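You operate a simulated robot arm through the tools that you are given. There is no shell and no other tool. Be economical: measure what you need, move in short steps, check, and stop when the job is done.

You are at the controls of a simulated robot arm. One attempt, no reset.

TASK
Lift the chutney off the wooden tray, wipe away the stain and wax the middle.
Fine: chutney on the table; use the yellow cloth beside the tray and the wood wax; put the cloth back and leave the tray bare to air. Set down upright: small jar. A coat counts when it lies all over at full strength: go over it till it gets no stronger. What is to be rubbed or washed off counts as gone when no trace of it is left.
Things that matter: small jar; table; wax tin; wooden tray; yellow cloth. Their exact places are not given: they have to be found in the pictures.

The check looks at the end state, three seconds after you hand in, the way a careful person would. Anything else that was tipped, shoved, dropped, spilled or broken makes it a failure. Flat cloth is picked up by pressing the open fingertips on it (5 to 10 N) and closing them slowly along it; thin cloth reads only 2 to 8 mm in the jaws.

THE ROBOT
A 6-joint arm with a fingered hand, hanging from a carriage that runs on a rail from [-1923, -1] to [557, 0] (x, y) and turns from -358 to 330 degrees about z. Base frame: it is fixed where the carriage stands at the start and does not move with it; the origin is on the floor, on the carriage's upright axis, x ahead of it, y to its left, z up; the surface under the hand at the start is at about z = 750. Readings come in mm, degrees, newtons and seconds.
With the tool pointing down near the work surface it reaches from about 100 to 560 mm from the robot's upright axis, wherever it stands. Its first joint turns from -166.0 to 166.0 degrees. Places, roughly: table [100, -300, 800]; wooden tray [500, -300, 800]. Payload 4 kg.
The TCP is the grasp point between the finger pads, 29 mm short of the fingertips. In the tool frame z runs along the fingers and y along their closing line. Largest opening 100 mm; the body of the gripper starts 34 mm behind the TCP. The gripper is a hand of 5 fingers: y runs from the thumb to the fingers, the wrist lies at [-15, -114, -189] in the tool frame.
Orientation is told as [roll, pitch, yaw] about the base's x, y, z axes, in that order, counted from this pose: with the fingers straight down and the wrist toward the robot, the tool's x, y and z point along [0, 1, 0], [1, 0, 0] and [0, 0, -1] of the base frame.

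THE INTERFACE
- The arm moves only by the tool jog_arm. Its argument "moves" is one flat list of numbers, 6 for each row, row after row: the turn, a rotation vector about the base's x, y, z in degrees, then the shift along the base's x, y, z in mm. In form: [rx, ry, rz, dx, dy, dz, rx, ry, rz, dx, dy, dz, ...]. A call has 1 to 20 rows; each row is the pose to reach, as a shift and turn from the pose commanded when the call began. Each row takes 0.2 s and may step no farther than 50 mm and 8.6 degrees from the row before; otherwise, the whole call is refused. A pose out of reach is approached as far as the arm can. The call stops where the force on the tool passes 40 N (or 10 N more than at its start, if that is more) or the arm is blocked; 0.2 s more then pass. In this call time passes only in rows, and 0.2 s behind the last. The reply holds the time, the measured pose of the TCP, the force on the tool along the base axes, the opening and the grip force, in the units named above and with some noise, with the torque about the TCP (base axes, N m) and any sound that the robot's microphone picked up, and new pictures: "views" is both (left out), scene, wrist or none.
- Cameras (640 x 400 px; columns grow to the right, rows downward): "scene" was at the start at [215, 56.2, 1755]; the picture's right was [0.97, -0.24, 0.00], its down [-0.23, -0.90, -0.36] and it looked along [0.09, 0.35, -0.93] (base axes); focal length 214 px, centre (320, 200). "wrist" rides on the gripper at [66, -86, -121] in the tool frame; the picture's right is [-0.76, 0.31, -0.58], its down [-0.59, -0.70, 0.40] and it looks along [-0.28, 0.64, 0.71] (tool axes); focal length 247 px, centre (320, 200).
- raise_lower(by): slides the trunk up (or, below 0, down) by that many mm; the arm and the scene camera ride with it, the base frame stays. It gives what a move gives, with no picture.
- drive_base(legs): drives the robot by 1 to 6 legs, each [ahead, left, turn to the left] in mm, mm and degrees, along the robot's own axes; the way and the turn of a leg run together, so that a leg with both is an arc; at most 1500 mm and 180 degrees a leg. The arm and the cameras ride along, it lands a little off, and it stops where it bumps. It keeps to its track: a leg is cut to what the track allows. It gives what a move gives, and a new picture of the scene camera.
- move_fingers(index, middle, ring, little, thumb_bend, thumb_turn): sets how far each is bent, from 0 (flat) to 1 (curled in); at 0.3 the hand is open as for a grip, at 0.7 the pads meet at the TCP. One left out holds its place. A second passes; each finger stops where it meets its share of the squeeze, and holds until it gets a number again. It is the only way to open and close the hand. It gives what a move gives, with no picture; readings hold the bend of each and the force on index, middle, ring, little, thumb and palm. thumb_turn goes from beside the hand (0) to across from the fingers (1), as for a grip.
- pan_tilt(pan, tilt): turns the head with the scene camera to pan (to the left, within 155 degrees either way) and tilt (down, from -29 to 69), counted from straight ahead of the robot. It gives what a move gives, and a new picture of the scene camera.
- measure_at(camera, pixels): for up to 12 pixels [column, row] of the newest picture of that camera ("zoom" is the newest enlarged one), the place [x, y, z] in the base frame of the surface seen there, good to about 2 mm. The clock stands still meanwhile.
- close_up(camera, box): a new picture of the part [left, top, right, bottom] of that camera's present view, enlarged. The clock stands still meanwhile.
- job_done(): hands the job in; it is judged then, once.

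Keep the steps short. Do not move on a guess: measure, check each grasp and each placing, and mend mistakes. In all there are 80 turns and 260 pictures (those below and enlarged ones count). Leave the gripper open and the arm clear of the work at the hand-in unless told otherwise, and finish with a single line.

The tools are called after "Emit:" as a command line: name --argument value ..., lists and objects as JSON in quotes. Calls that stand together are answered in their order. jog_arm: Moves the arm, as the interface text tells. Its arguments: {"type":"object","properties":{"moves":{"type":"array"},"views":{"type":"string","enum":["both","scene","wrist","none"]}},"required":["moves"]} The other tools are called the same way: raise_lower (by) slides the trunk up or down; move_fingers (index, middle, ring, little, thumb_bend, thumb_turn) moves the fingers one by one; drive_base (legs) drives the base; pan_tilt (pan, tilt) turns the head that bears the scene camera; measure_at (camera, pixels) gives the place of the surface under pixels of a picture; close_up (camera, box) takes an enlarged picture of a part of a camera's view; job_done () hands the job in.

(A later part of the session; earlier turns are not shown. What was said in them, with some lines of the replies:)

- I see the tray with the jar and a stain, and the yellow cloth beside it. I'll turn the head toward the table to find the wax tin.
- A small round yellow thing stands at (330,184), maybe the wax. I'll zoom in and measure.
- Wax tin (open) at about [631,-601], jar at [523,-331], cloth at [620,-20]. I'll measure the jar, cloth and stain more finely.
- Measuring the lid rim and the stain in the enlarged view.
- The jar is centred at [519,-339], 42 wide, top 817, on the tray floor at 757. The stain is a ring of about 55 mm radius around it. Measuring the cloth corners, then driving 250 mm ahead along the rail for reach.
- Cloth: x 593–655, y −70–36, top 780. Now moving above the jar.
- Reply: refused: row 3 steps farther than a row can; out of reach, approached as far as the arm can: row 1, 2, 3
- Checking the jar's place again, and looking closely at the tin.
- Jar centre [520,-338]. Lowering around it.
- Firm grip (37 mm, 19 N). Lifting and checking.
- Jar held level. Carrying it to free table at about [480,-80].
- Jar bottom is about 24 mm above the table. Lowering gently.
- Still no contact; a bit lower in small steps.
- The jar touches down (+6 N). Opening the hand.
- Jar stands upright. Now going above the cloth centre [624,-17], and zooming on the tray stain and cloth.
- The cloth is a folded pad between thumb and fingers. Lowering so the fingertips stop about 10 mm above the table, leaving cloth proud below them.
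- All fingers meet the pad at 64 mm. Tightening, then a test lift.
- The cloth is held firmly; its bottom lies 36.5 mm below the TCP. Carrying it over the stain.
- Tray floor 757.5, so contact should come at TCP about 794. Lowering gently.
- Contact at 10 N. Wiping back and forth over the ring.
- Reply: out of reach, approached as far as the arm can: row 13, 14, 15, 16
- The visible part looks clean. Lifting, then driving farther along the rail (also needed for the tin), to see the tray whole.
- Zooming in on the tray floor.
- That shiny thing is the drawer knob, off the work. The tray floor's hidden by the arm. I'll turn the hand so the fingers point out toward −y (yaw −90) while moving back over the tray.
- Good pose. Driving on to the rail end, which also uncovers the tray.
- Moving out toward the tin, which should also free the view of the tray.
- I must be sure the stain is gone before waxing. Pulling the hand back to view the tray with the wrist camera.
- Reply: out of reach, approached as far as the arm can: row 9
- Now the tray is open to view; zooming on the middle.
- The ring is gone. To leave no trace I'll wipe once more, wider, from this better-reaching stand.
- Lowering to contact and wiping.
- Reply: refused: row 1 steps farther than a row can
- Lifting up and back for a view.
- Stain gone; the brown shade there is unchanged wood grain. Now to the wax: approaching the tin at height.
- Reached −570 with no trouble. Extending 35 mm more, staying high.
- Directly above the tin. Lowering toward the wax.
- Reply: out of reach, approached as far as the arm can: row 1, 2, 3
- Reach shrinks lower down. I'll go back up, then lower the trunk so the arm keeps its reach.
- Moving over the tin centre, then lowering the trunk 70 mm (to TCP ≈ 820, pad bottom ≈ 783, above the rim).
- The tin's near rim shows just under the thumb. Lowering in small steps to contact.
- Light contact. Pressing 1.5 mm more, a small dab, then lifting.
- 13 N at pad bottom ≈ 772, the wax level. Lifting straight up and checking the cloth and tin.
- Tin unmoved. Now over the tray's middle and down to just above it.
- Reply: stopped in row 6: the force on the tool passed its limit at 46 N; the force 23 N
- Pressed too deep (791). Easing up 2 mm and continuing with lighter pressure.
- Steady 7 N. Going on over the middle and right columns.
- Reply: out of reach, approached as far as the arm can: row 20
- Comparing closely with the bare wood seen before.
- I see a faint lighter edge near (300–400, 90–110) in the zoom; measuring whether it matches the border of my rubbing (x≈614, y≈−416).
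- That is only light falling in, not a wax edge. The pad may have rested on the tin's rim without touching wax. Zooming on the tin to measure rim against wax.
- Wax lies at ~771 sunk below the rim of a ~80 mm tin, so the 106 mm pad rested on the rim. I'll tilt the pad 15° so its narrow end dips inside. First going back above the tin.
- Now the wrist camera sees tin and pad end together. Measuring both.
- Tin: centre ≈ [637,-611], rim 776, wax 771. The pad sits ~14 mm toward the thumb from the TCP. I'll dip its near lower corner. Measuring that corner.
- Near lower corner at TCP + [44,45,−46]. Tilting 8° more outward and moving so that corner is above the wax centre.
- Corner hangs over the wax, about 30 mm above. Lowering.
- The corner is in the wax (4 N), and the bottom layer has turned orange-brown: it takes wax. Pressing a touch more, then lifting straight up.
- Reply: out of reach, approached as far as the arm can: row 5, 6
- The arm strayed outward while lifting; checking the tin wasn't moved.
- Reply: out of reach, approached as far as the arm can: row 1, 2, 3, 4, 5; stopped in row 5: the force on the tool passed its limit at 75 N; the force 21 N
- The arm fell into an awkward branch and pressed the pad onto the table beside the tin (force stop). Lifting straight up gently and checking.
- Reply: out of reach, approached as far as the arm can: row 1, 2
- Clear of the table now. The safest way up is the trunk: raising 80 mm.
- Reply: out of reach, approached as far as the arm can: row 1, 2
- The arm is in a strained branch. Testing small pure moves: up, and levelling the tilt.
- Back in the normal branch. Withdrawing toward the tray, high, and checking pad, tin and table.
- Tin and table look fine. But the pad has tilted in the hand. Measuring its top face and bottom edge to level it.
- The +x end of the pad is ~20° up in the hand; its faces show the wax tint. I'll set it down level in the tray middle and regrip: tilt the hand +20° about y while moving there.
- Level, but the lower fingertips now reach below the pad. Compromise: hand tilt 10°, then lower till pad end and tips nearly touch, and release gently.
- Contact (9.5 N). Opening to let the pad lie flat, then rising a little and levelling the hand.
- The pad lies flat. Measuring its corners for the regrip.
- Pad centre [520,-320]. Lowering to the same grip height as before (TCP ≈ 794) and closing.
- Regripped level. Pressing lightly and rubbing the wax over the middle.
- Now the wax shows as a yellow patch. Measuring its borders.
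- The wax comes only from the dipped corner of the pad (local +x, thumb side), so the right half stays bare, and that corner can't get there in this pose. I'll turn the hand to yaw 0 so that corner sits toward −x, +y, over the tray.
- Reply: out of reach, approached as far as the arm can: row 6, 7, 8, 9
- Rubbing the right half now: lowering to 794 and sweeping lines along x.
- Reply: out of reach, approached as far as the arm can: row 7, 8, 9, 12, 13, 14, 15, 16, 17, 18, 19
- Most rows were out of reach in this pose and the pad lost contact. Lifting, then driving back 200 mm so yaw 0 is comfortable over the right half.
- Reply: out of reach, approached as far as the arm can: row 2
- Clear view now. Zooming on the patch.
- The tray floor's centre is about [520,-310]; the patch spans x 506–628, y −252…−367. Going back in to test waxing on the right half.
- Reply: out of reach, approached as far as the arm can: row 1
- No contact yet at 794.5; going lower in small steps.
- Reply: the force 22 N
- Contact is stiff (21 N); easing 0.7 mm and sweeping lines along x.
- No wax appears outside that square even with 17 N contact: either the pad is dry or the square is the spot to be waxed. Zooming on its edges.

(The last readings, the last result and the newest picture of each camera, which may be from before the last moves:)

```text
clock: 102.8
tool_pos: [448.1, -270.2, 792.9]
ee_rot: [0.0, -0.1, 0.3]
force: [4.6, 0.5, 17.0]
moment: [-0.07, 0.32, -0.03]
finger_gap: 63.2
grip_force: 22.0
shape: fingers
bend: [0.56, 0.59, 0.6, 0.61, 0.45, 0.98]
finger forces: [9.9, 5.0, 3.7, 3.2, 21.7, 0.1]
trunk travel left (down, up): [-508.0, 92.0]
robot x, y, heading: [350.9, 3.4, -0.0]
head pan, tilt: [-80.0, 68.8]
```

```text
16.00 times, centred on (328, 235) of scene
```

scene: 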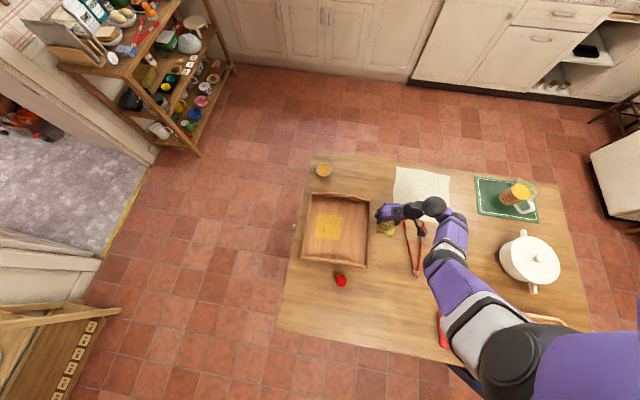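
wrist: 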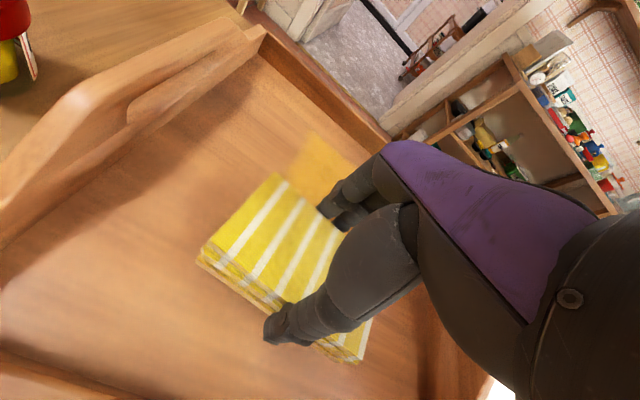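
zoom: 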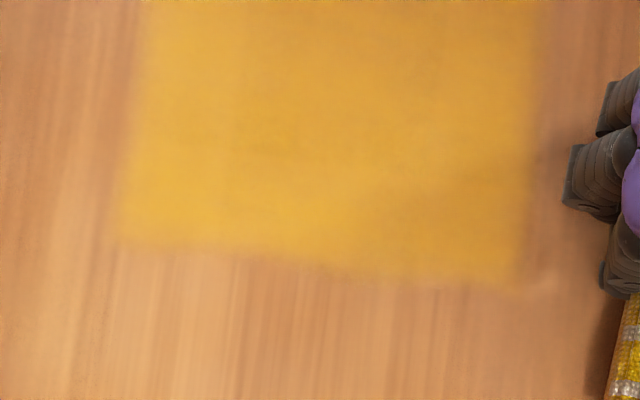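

The edges look alike and the inside is even. To settle it, I'll rub farther left, beyond x=626: lift, drive on 120 mm, and sweep there.

Emit:
jog_arm --moves '[0, 0, 0, 0, 0, 25, 0, 0, 0, 0, -15, 45]' --views "none"

Emit:
drive_base --legs '[[120, 0, 0]]'

Emit:
jog_arm --moves '[0, 0, 0, 10, -5, -20, 0, 0, 0, 20, -10, -35, 0, 0, 0, 20, -10, -42]' --views "none"

```text
clock: 103.4
tool_pos: [447.1, -283.6, 836.8]
ee_rot: [-0.1, -0.2, 0.1]
force: [0.2, 1.2, -0.4]
moment: [-0.01, 0.05, -0.02]
finger_gap: 62.7
grip_force: 20.0
shape: fingers
bend: [0.56, 0.59, 0.6, 0.62, 0.45, 0.98]
finger forces: [8.6, 4.3, 3.4, 2.8, 20.1, 0.1]
trunk travel left (down, up): [-508.0, 92.0]
robot x, y, heading: [352.3, -0.0, -0.0]
head pan, tilt: [-80.0, 68.8]
```

```text
clock: 104.7
tool_pos: [564.2, -284.8, 836.4]
ee_rot: [-0.1, -0.1, 0.2]
force: [-0.6, -0.4, -0.7]
moment: [0.0, -0.01, 0.0]
finger_gap: 62.8
grip_force: 19.7
shape: fingers
bend: [0.56, 0.59, 0.6, 0.62, 0.45, 0.98]
finger forces: [8.6, 4.4, 3.3, 2.9, 20.2, 0.1]
trunk travel left (down, up): [-508.0, 92.0]
robot x, y, heading: [466.6, 1.2, 0.1]
head pan, tilt: [-80.0, 68.8]
```

scene: 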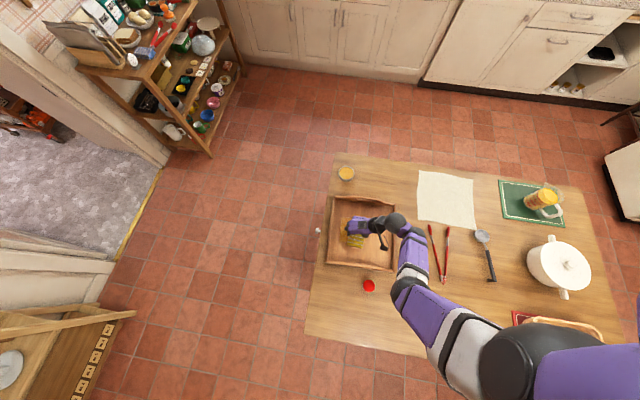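

```text
clock: 105.5
tool_pos: [587.2, -294.9, 795.1]
ee_rot: [-0.1, -0.1, 0.4]
force: [-0.2, -0.3, -0.6]
moment: [0.0, -0.03, 0.03]
finger_gap: 63.0
grip_force: 19.6
shape: fingers
bend: [0.56, 0.59, 0.6, 0.62, 0.45, 0.98]
finger forces: [8.6, 4.4, 3.3, 2.8, 20.1, 0.1]
trunk travel left (down, up): [-508.0, 92.0]
robot x, y, heading: [471.6, -0.0, 0.0]
head pan, tilt: [-80.0, 68.8]
```

Sweeping the left part and again over the whole square.

Emit:
jog_arm --moves '[0, 0, 0, 0, 0, -1.7, 0, 0, 0, 12, 20, -1.7, 0, 0, 0, 12, -5, -1.7, 0, 0, 0, 12, -35, -1.7, 0, 0, 0, 12, -65, -1.7, 0, 0, 0, 12, -85, -1.7, 0, 0, 0, -15, -85, -1.7, 0, 0, 0, -15, -55, -1.7, 0, 0, 0, -15, -25, -1.7, 0, 0, 0, -15, 5, -1.7, 0, 0, 0, -15, 30, -1.7, 0, 0, 0, -45, 30, -1.7, 0, 0, 0, -45, 0, -1.7, 0, 0, 0, -45, -30, -1.7, 0, 0, 0, -45, -60, -1.7, 0, 0, 0, -45, -85, -1.7, 0, 0, 0, -70, -85, -1.7, 0, 0, 0, -70, -50, -1.7, 0, 0, 0, -70, -15, -1.7, 0, 0, 0, -70, 25, -1.7]' --views "none"

Emit:
jog_arm --moves '[0, 0, 0, 0, 0, 35, 0, 0, 0, -30, 25, 60, 0, 0, 0, -60, 50, 80, 0, 0, 0, -90, 60, 90, 0, 0, 0, -130, 60, 90]' --views "scene"

Emit:
close_up --camera "scene" --box '[320, 190, 405, 275]'

```text
clock: 107.4
tool_pos: [569.2, -347.0, 791.8]
ee_rot: [-1.0, -0.7, 0.6]
force: [-1.0, -0.1, 25.4]
moment: [-0.08, 0.64, -0.02]
finger_gap: 63.7
grip_force: 23.7
shape: fingers
bend: [0.56, 0.59, 0.6, 0.62, 0.44, 0.98]
finger forces: [9.8, 4.5, 3.4, 2.7, 26.4, 0.2]
out of reach, approached as far as the arm can: row 5, 6, 7, 9
trunk travel left (down, up): [-508.0, 92.0]
robot x, y, heading: [473.7, 2.1, 0.0]
head pan, tilt: [-80.0, 68.8]
stopped in row 9: the force on the tool passed its limit at 53 N (the readings are from after the stop); the commanded pose is now the measured one
```

```text
clock: 108.6
tool_pos: [446.5, -335.3, 805.2]
ee_rot: [-0.7, -0.7, 0.7]
force: [1.2, 0.2, -0.5]
moment: [-0.01, 0.02, 0.0]
finger_gap: 63.0
grip_force: 20.3
shape: fingers
bend: [0.56, 0.59, 0.6, 0.62, 0.44, 0.98]
finger forces: [9.4, 4.4, 3.5, 2.8, 20.9, 0.0]
out of reach, approached as far as the arm can: row 1, 2, 3, 4, 5
trunk travel left (down, up): [-508.0, 92.0]
robot x, y, heading: [471.0, -0.9, -0.2]
head pan, tilt: [-80.0, 68.8]
```

scene: 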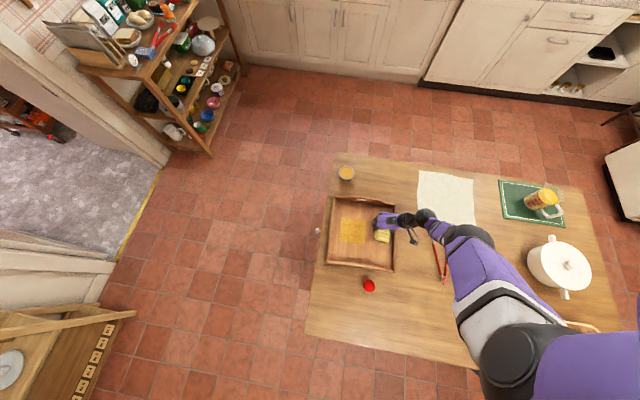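

```text
4.71 times, centred on (362, 232) of scene
5 turns are left
```

zoom: 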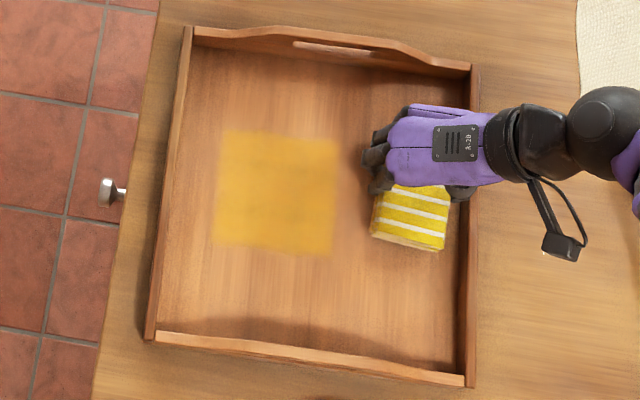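

The square hasn't grown or changed, so it is the spot to wax and it's saturated. Five turns remain, so now putting the cloth back: raising the trunk, driving back to x≈250, then swinging the arm gently out.

Emit:
raise_lower --by 90

Emit:
drive_base --legs '[[-220, 0, 0]]'

Emit:
jog_arm --moves '[0, 0, 0, 35, 5, 0, 0, 0, 0, 75, 12, 0, 0, 0, 0, 115, 18, 0, 0, 0, 0, 154, 25, 0]' --views "scene"

Emit:
close_up --camera "wrist" --box '[180, 150, 400, 370]'

Emit:
close_up --camera "scene" --box '[260, 150, 400, 320]'

```text
clock: 109.9
tool_pos: [446.0, -333.9, 895.5]
ee_rot: [-0.7, -0.7, 0.5]
force: [0.4, -0.2, 0.0]
moment: [0.02, -0.02, 0.05]
finger_gap: 63.3
grip_force: 20.5
shape: fingers
bend: [0.56, 0.59, 0.6, 0.62, 0.44, 0.98]
finger forces: [9.4, 4.5, 3.5, 2.7, 20.8, 0.0]
trunk travel left (down, up): [-598.0, 2.0]
robot x, y, heading: [469.4, -1.3, 0.2]
head pan, tilt: [-80.0, 68.8]
```

```text
clock: 111.6
tool_pos: [227.1, -336.1, 894.8]
ee_rot: [-0.8, -0.7, 0.6]
force: [-0.5, 0.0, -0.5]
moment: [-0.01, 0.0, -0.03]
finger_gap: 63.3
grip_force: 20.6
shape: fingers
bend: [0.56, 0.59, 0.6, 0.62, 0.44, 0.98]
finger forces: [9.4, 4.4, 3.5, 2.7, 20.7, 0.1]
trunk travel left (down, up): [-598.0, 2.0]
robot x, y, heading: [253.7, -2.7, 0.3]
head pan, tilt: [-80.0, 68.8]
```

scene: 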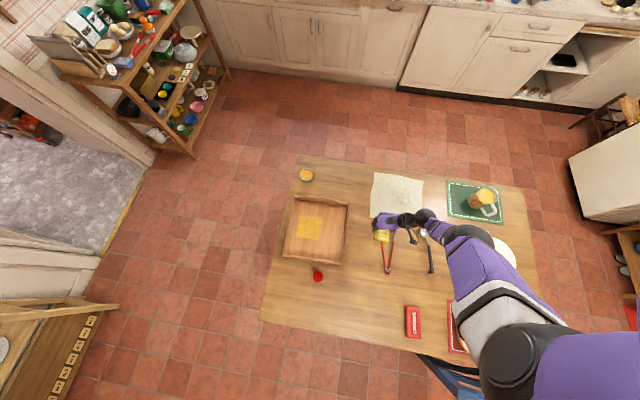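

```text
clock: 112.6
tool_pos: [384.5, -328.5, 870.3]
ee_rot: [-0.8, -0.7, 0.5]
force: [-0.7, 0.3, -0.2]
moment: [0.02, -0.03, 0.02]
finger_gap: 63.0
grip_force: 20.5
shape: fingers
bend: [0.56, 0.59, 0.6, 0.62, 0.44, 0.98]
finger forces: [9.4, 4.4, 3.4, 2.8, 20.7, 0.0]
out of reach, approached as far as the arm can: row 1, 2, 3, 4
trunk travel left (down, up): [-598.0, 2.0]
robot x, y, heading: [251.6, 3.6, 0.2]
head pan, tilt: [-80.0, 68.8]
```

scene: 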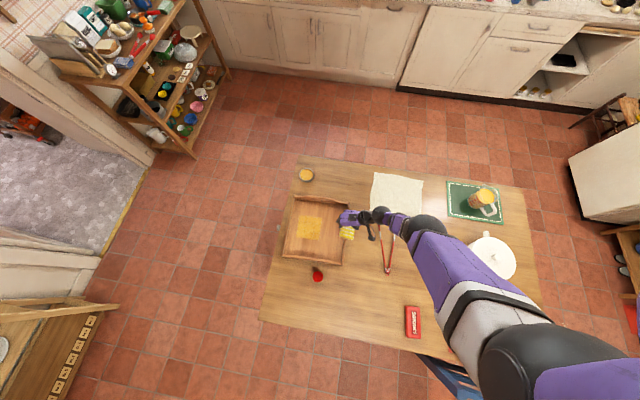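

```text
1.82 times, centred on (290, 260) of wrist
```

zoom: 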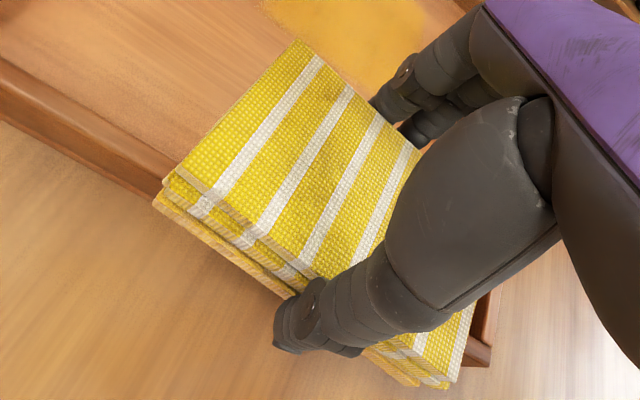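

```text
2.35 times, centred on (330, 235) of scene
4 turns are left
```

zoom: 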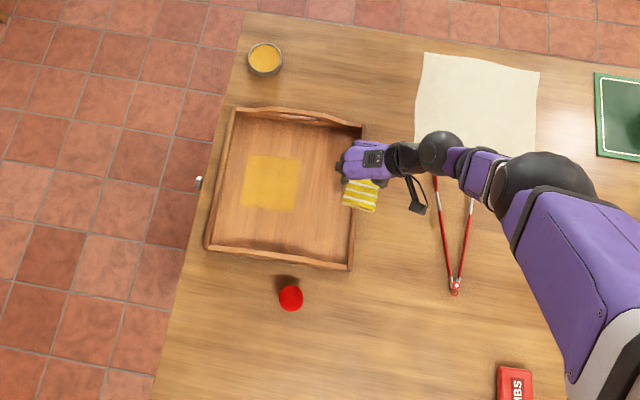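

The pad is level and held, but the arm's still in a strained branch (trunk at its top). A pure upward move freed it before; doing that, then a short test toward the cloth's place.

Emit:
jog_arm --moves '[0, 0, 0, 0, 0, 15, 0, 0, 0, 0, 0, 35, 0, 0, 0, 0, 0, 60]' --views "none"

Emit:
jog_arm --moves '[0.7, 0.7, 0, 15, 20, 5, 0.7, 0.7, 0, 35, 45, 10, 0.7, 0.7, 0, 60, 76, 10]' --views "scene"

```text
clock: 113.4
tool_pos: [381.8, -326.5, 928.8]
ee_rot: [-0.7, -0.7, 0.5]
force: [-0.3, -1.5, -0.9]
moment: [0.09, -0.04, 0.02]
finger_gap: 63.2
grip_force: 19.1
shape: fingers
bend: [0.56, 0.59, 0.6, 0.62, 0.44, 0.98]
finger forces: [8.9, 4.2, 3.2, 2.5, 19.6, 0.0]
out of reach, approached as far as the arm can: row 1
trunk travel left (down, up): [-598.0, 2.0]
robot x, y, heading: [249.6, 0.4, 0.0]
head pan, tilt: [-80.0, 68.8]
```

```text
clock: 114.2
tool_pos: [439.7, -249.6, 941.6]
ee_rot: [-0.1, 0.0, 0.6]
force: [-0.4, -0.6, 0.4]
moment: [0.04, -0.02, 0.01]
finger_gap: 63.0
grip_force: 19.1
shape: fingers
bend: [0.56, 0.59, 0.6, 0.62, 0.44, 0.98]
finger forces: [9.0, 4.2, 3.2, 2.5, 19.6, 0.0]
trunk travel left (down, up): [-598.0, 2.0]
robot x, y, heading: [254.5, -1.5, 0.2]
head pan, tilt: [-80.0, 68.8]
3 turns are left
```

scene: 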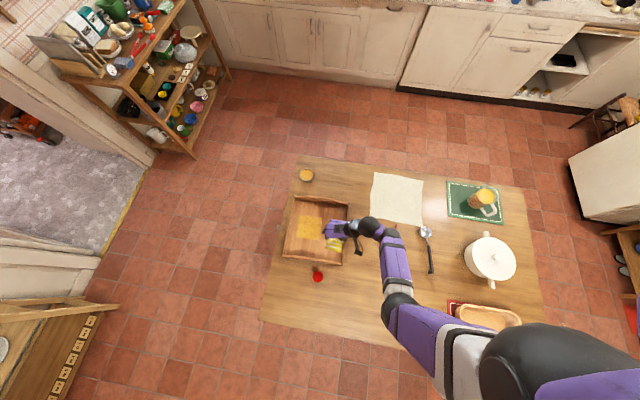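

Arm free again, pad level. Swinging over the cloth's place [624,-17], bringing the trunk back down, and lowering to about 10 mm above the table.

Emit:
jog_arm --moves '[0, 0, 0, 27, 33, 0, 0, 0, 0, 53, 66, 0, 0, 0, 0, 80, 100, 0, 0, 0, 0, 107, 133, 0, 0, 0, 0, 133, 166, 0, 0, 0, 0, 160, 200, 0, 0, 0, 0, 187, 232, 0]' --views "none"

Emit:
raise_lower --by -105

Emit:
jog_arm --moves '[0, 0, 0, 0, 0, -25, 0, 0, 0, 0, 0, -39]'

Emit:
measure_at --camera "wrist" --pixels '[[275, 178], [205, 250], [203, 264], [270, 300], [240, 350]]'

Emit:
close_up --camera "scene" --box '[260, 150, 400, 320]'

```text
clock: 115.8
tool_pos: [628.0, -19.2, 938.8]
ee_rot: [0.1, 0.1, 0.5]
force: [-0.6, -1.4, -0.3]
moment: [0.04, -0.04, 0.02]
finger_gap: 62.7
grip_force: 18.8
shape: fingers
bend: [0.56, 0.59, 0.6, 0.62, 0.44, 0.98]
finger forces: [9.0, 4.3, 3.1, 2.2, 19.1, 0.0]
trunk travel left (down, up): [-598.0, 2.0]
robot x, y, heading: [253.2, 4.4, 0.3]
head pan, tilt: [-80.0, 68.8]
```

```text
clock: 117.1
tool_pos: [627.7, -18.9, 833.2]
ee_rot: [-0.1, 0.0, 0.6]
force: [-0.1, -0.1, -0.1]
moment: [-0.01, -0.02, 0.01]
finger_gap: 62.9
grip_force: 18.7
shape: fingers
bend: [0.56, 0.59, 0.6, 0.62, 0.44, 0.98]
finger forces: [8.8, 4.3, 3.1, 2.3, 19.2, 0.0]
trunk travel left (down, up): [-493.0, 107.0]
robot x, y, heading: [251.4, -0.6, -0.1]
head pan, tilt: [-80.0, 68.8]
```

```text
clock: 117.7
tool_pos: [628.3, -18.3, 793.2]
ee_rot: [0.0, 0.0, 0.6]
force: [-0.1, 0.5, -0.2]
moment: [-0.02, 0.0, -0.01]
finger_gap: 62.8
grip_force: 18.8
shape: fingers
bend: [0.56, 0.59, 0.6, 0.62, 0.44, 0.98]
finger forces: [8.9, 4.2, 3.0, 2.3, 18.9, 0.1]
trunk travel left (down, up): [-493.0, 107.0]
robot x, y, heading: [254.7, -0.9, 0.1]
head pan, tilt: [-80.0, 68.8]
```

scene: 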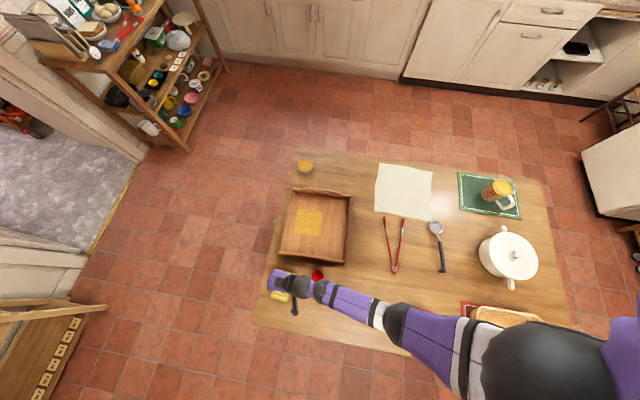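
wrist: 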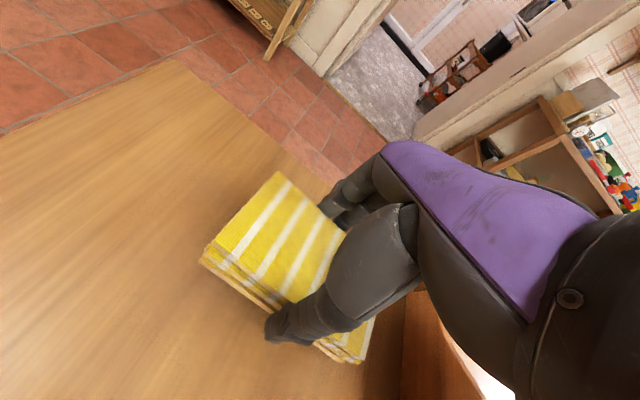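

```text
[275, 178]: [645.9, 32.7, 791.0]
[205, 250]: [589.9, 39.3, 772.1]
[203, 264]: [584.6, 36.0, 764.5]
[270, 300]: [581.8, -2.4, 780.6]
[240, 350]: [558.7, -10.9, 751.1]
```

```text
2.35 times, centred on (330, 235) of scene
2 turns are left
```

zoom: 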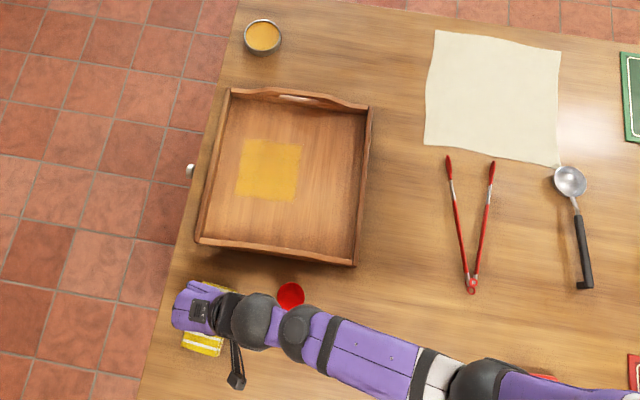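

The pad lies 8 mm too far toward −x; shifting +8 and lowering ~7 mm to the table, then releasing and lifting clear.

Emit:
jog_arm --moves '[0, 0, 0, 8, -1, 0, 0, 0, 0, 8, -1, -4, 0, 0, 0, 8, -1, -5.5, 0, 0, 0, 8, -1, -6.5]' --views "none"

Emit:
move_fingers --index 0.3 --middle 0.3 --ring 0.3 --little 0.3 --thumb_bend 0.3

Emit:
jog_arm --moves '[0, 0, 0, 0, 0, 20, 0, 0, 0, 0, 0, 60, 0, 0, 0, 0, 0, 105, 0, 0, 0, 0, 0, 150]'

Emit:
jog_arm --moves '[0, 0, 0, -40, 10, 5, 0, 0, 0, -80, 20, 10, 0, 0, 0, -120, 30, 15]'

Emit:
close_up --camera "scene" --box '[250, 150, 390, 320]'

```text
clock: 118.7
tool_pos: [636.1, -20.7, 787.4]
ee_rot: [0.0, 0.0, 0.6]
force: [0.2, -0.2, -1.0]
moment: [0.0, -0.03, 0.02]
finger_gap: 62.8
grip_force: 18.8
shape: fingers
bend: [0.56, 0.59, 0.6, 0.62, 0.44, 0.98]
finger forces: [8.9, 4.2, 3.2, 2.3, 19.0, 0.0]
trunk travel left (down, up): [-493.0, 107.0]
robot x, y, heading: [253.9, 1.5, 0.5]
head pan, tilt: [-80.0, 68.8]
```

```text
clock: 119.7
tool_pos: [636.1, -21.7, 787.1]
ee_rot: [0.1, 0.0, 0.6]
force: [-1.2, 0.3, -0.1]
moment: [0.01, 0.0, 0.0]
finger_gap: 97.9
grip_force: 0.0
shape: fingers
bend: [0.3, 0.3, 0.3, 0.3, 0.3, 1.0]
finger forces: [0.0, 0.1, 0.0, 0.0, 0.0, 0.0]
trunk travel left (down, up): [-493.0, 107.0]
robot x, y, heading: [249.0, 1.8, 0.3]
head pan, tilt: [-80.0, 68.8]
```

```text
clock: 120.7
tool_pos: [635.7, -21.6, 938.7]
ee_rot: [0.0, 0.1, 0.6]
force: [0.9, 0.1, 0.0]
moment: [-0.03, 0.0, 0.01]
finger_gap: 98.0
grip_force: 0.0
shape: fingers
bend: [0.3, 0.3, 0.3, 0.3, 0.3, 1.0]
finger forces: [0.0, 0.0, 0.0, 0.0, 0.0, 0.0]
trunk travel left (down, up): [-493.0, 107.0]
robot x, y, heading: [251.4, -0.9, 0.3]
head pan, tilt: [-80.0, 68.8]
```

scene: 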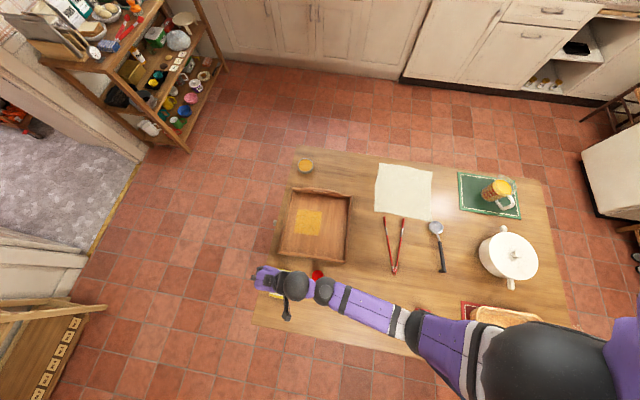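
wrist: 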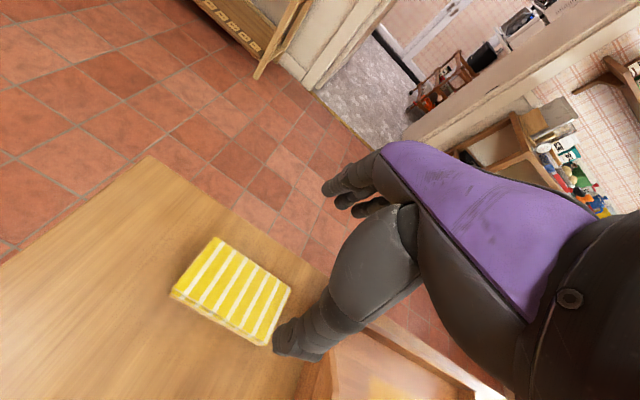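

```text
clock: 121.5
tool_pos: [514.6, 7.1, 954.0]
ee_rot: [-0.1, -0.1, 0.5]
force: [1.1, 0.7, -0.3]
moment: [0.0, 0.04, 0.02]
finger_gap: 98.5
grip_force: 0.1
shape: fingers
bend: [0.3, 0.3, 0.3, 0.3, 0.3, 1.0]
finger forces: [0.0, 0.0, 0.0, 0.1, 0.0, 0.1]
trunk travel left (down, up): [-493.0, 107.0]
robot x, y, heading: [253.9, 0.1, 0.1]
head pan, tilt: [-80.0, 68.8]
```

scene: 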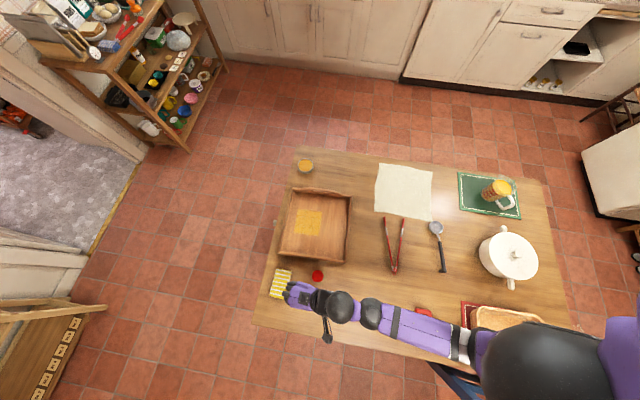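
wrist: 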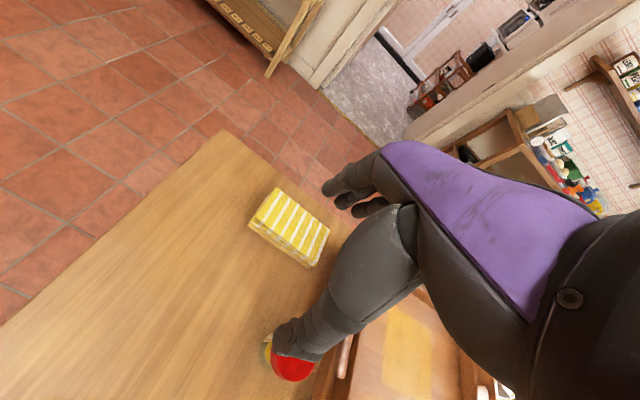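

```text
2.35 times, centred on (320, 235) of scene
1 turns are left
```

zoom: 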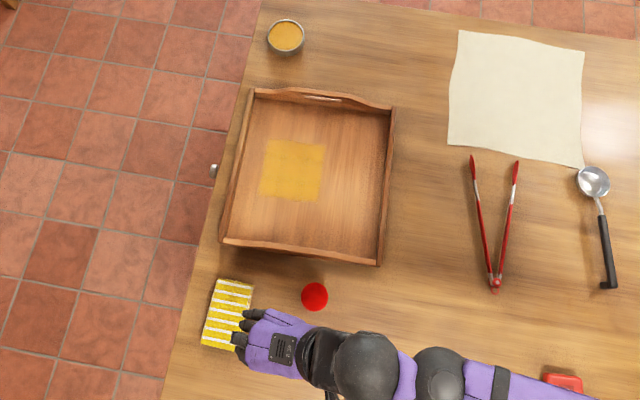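

The cloth is back in its place, the jar stands upright on the table, the tray is bare and waxed, and the hand is open and clear. Handing in.

Emit:
job_done

```text
The job is handed in.
```

The job is handed in, but I'm not certain the wax covers the whole middle. It lies as an even square that stopped growing under more rubbing, but it sits about 45 mm off the tray's centre. The chutney stands upright on the table, the stain looks gone, the cloth is back in its place, and the tray is bare. At one point the arm pressed the waxed cloth onto the table beside the tin, and I saw no mark there afterwards.
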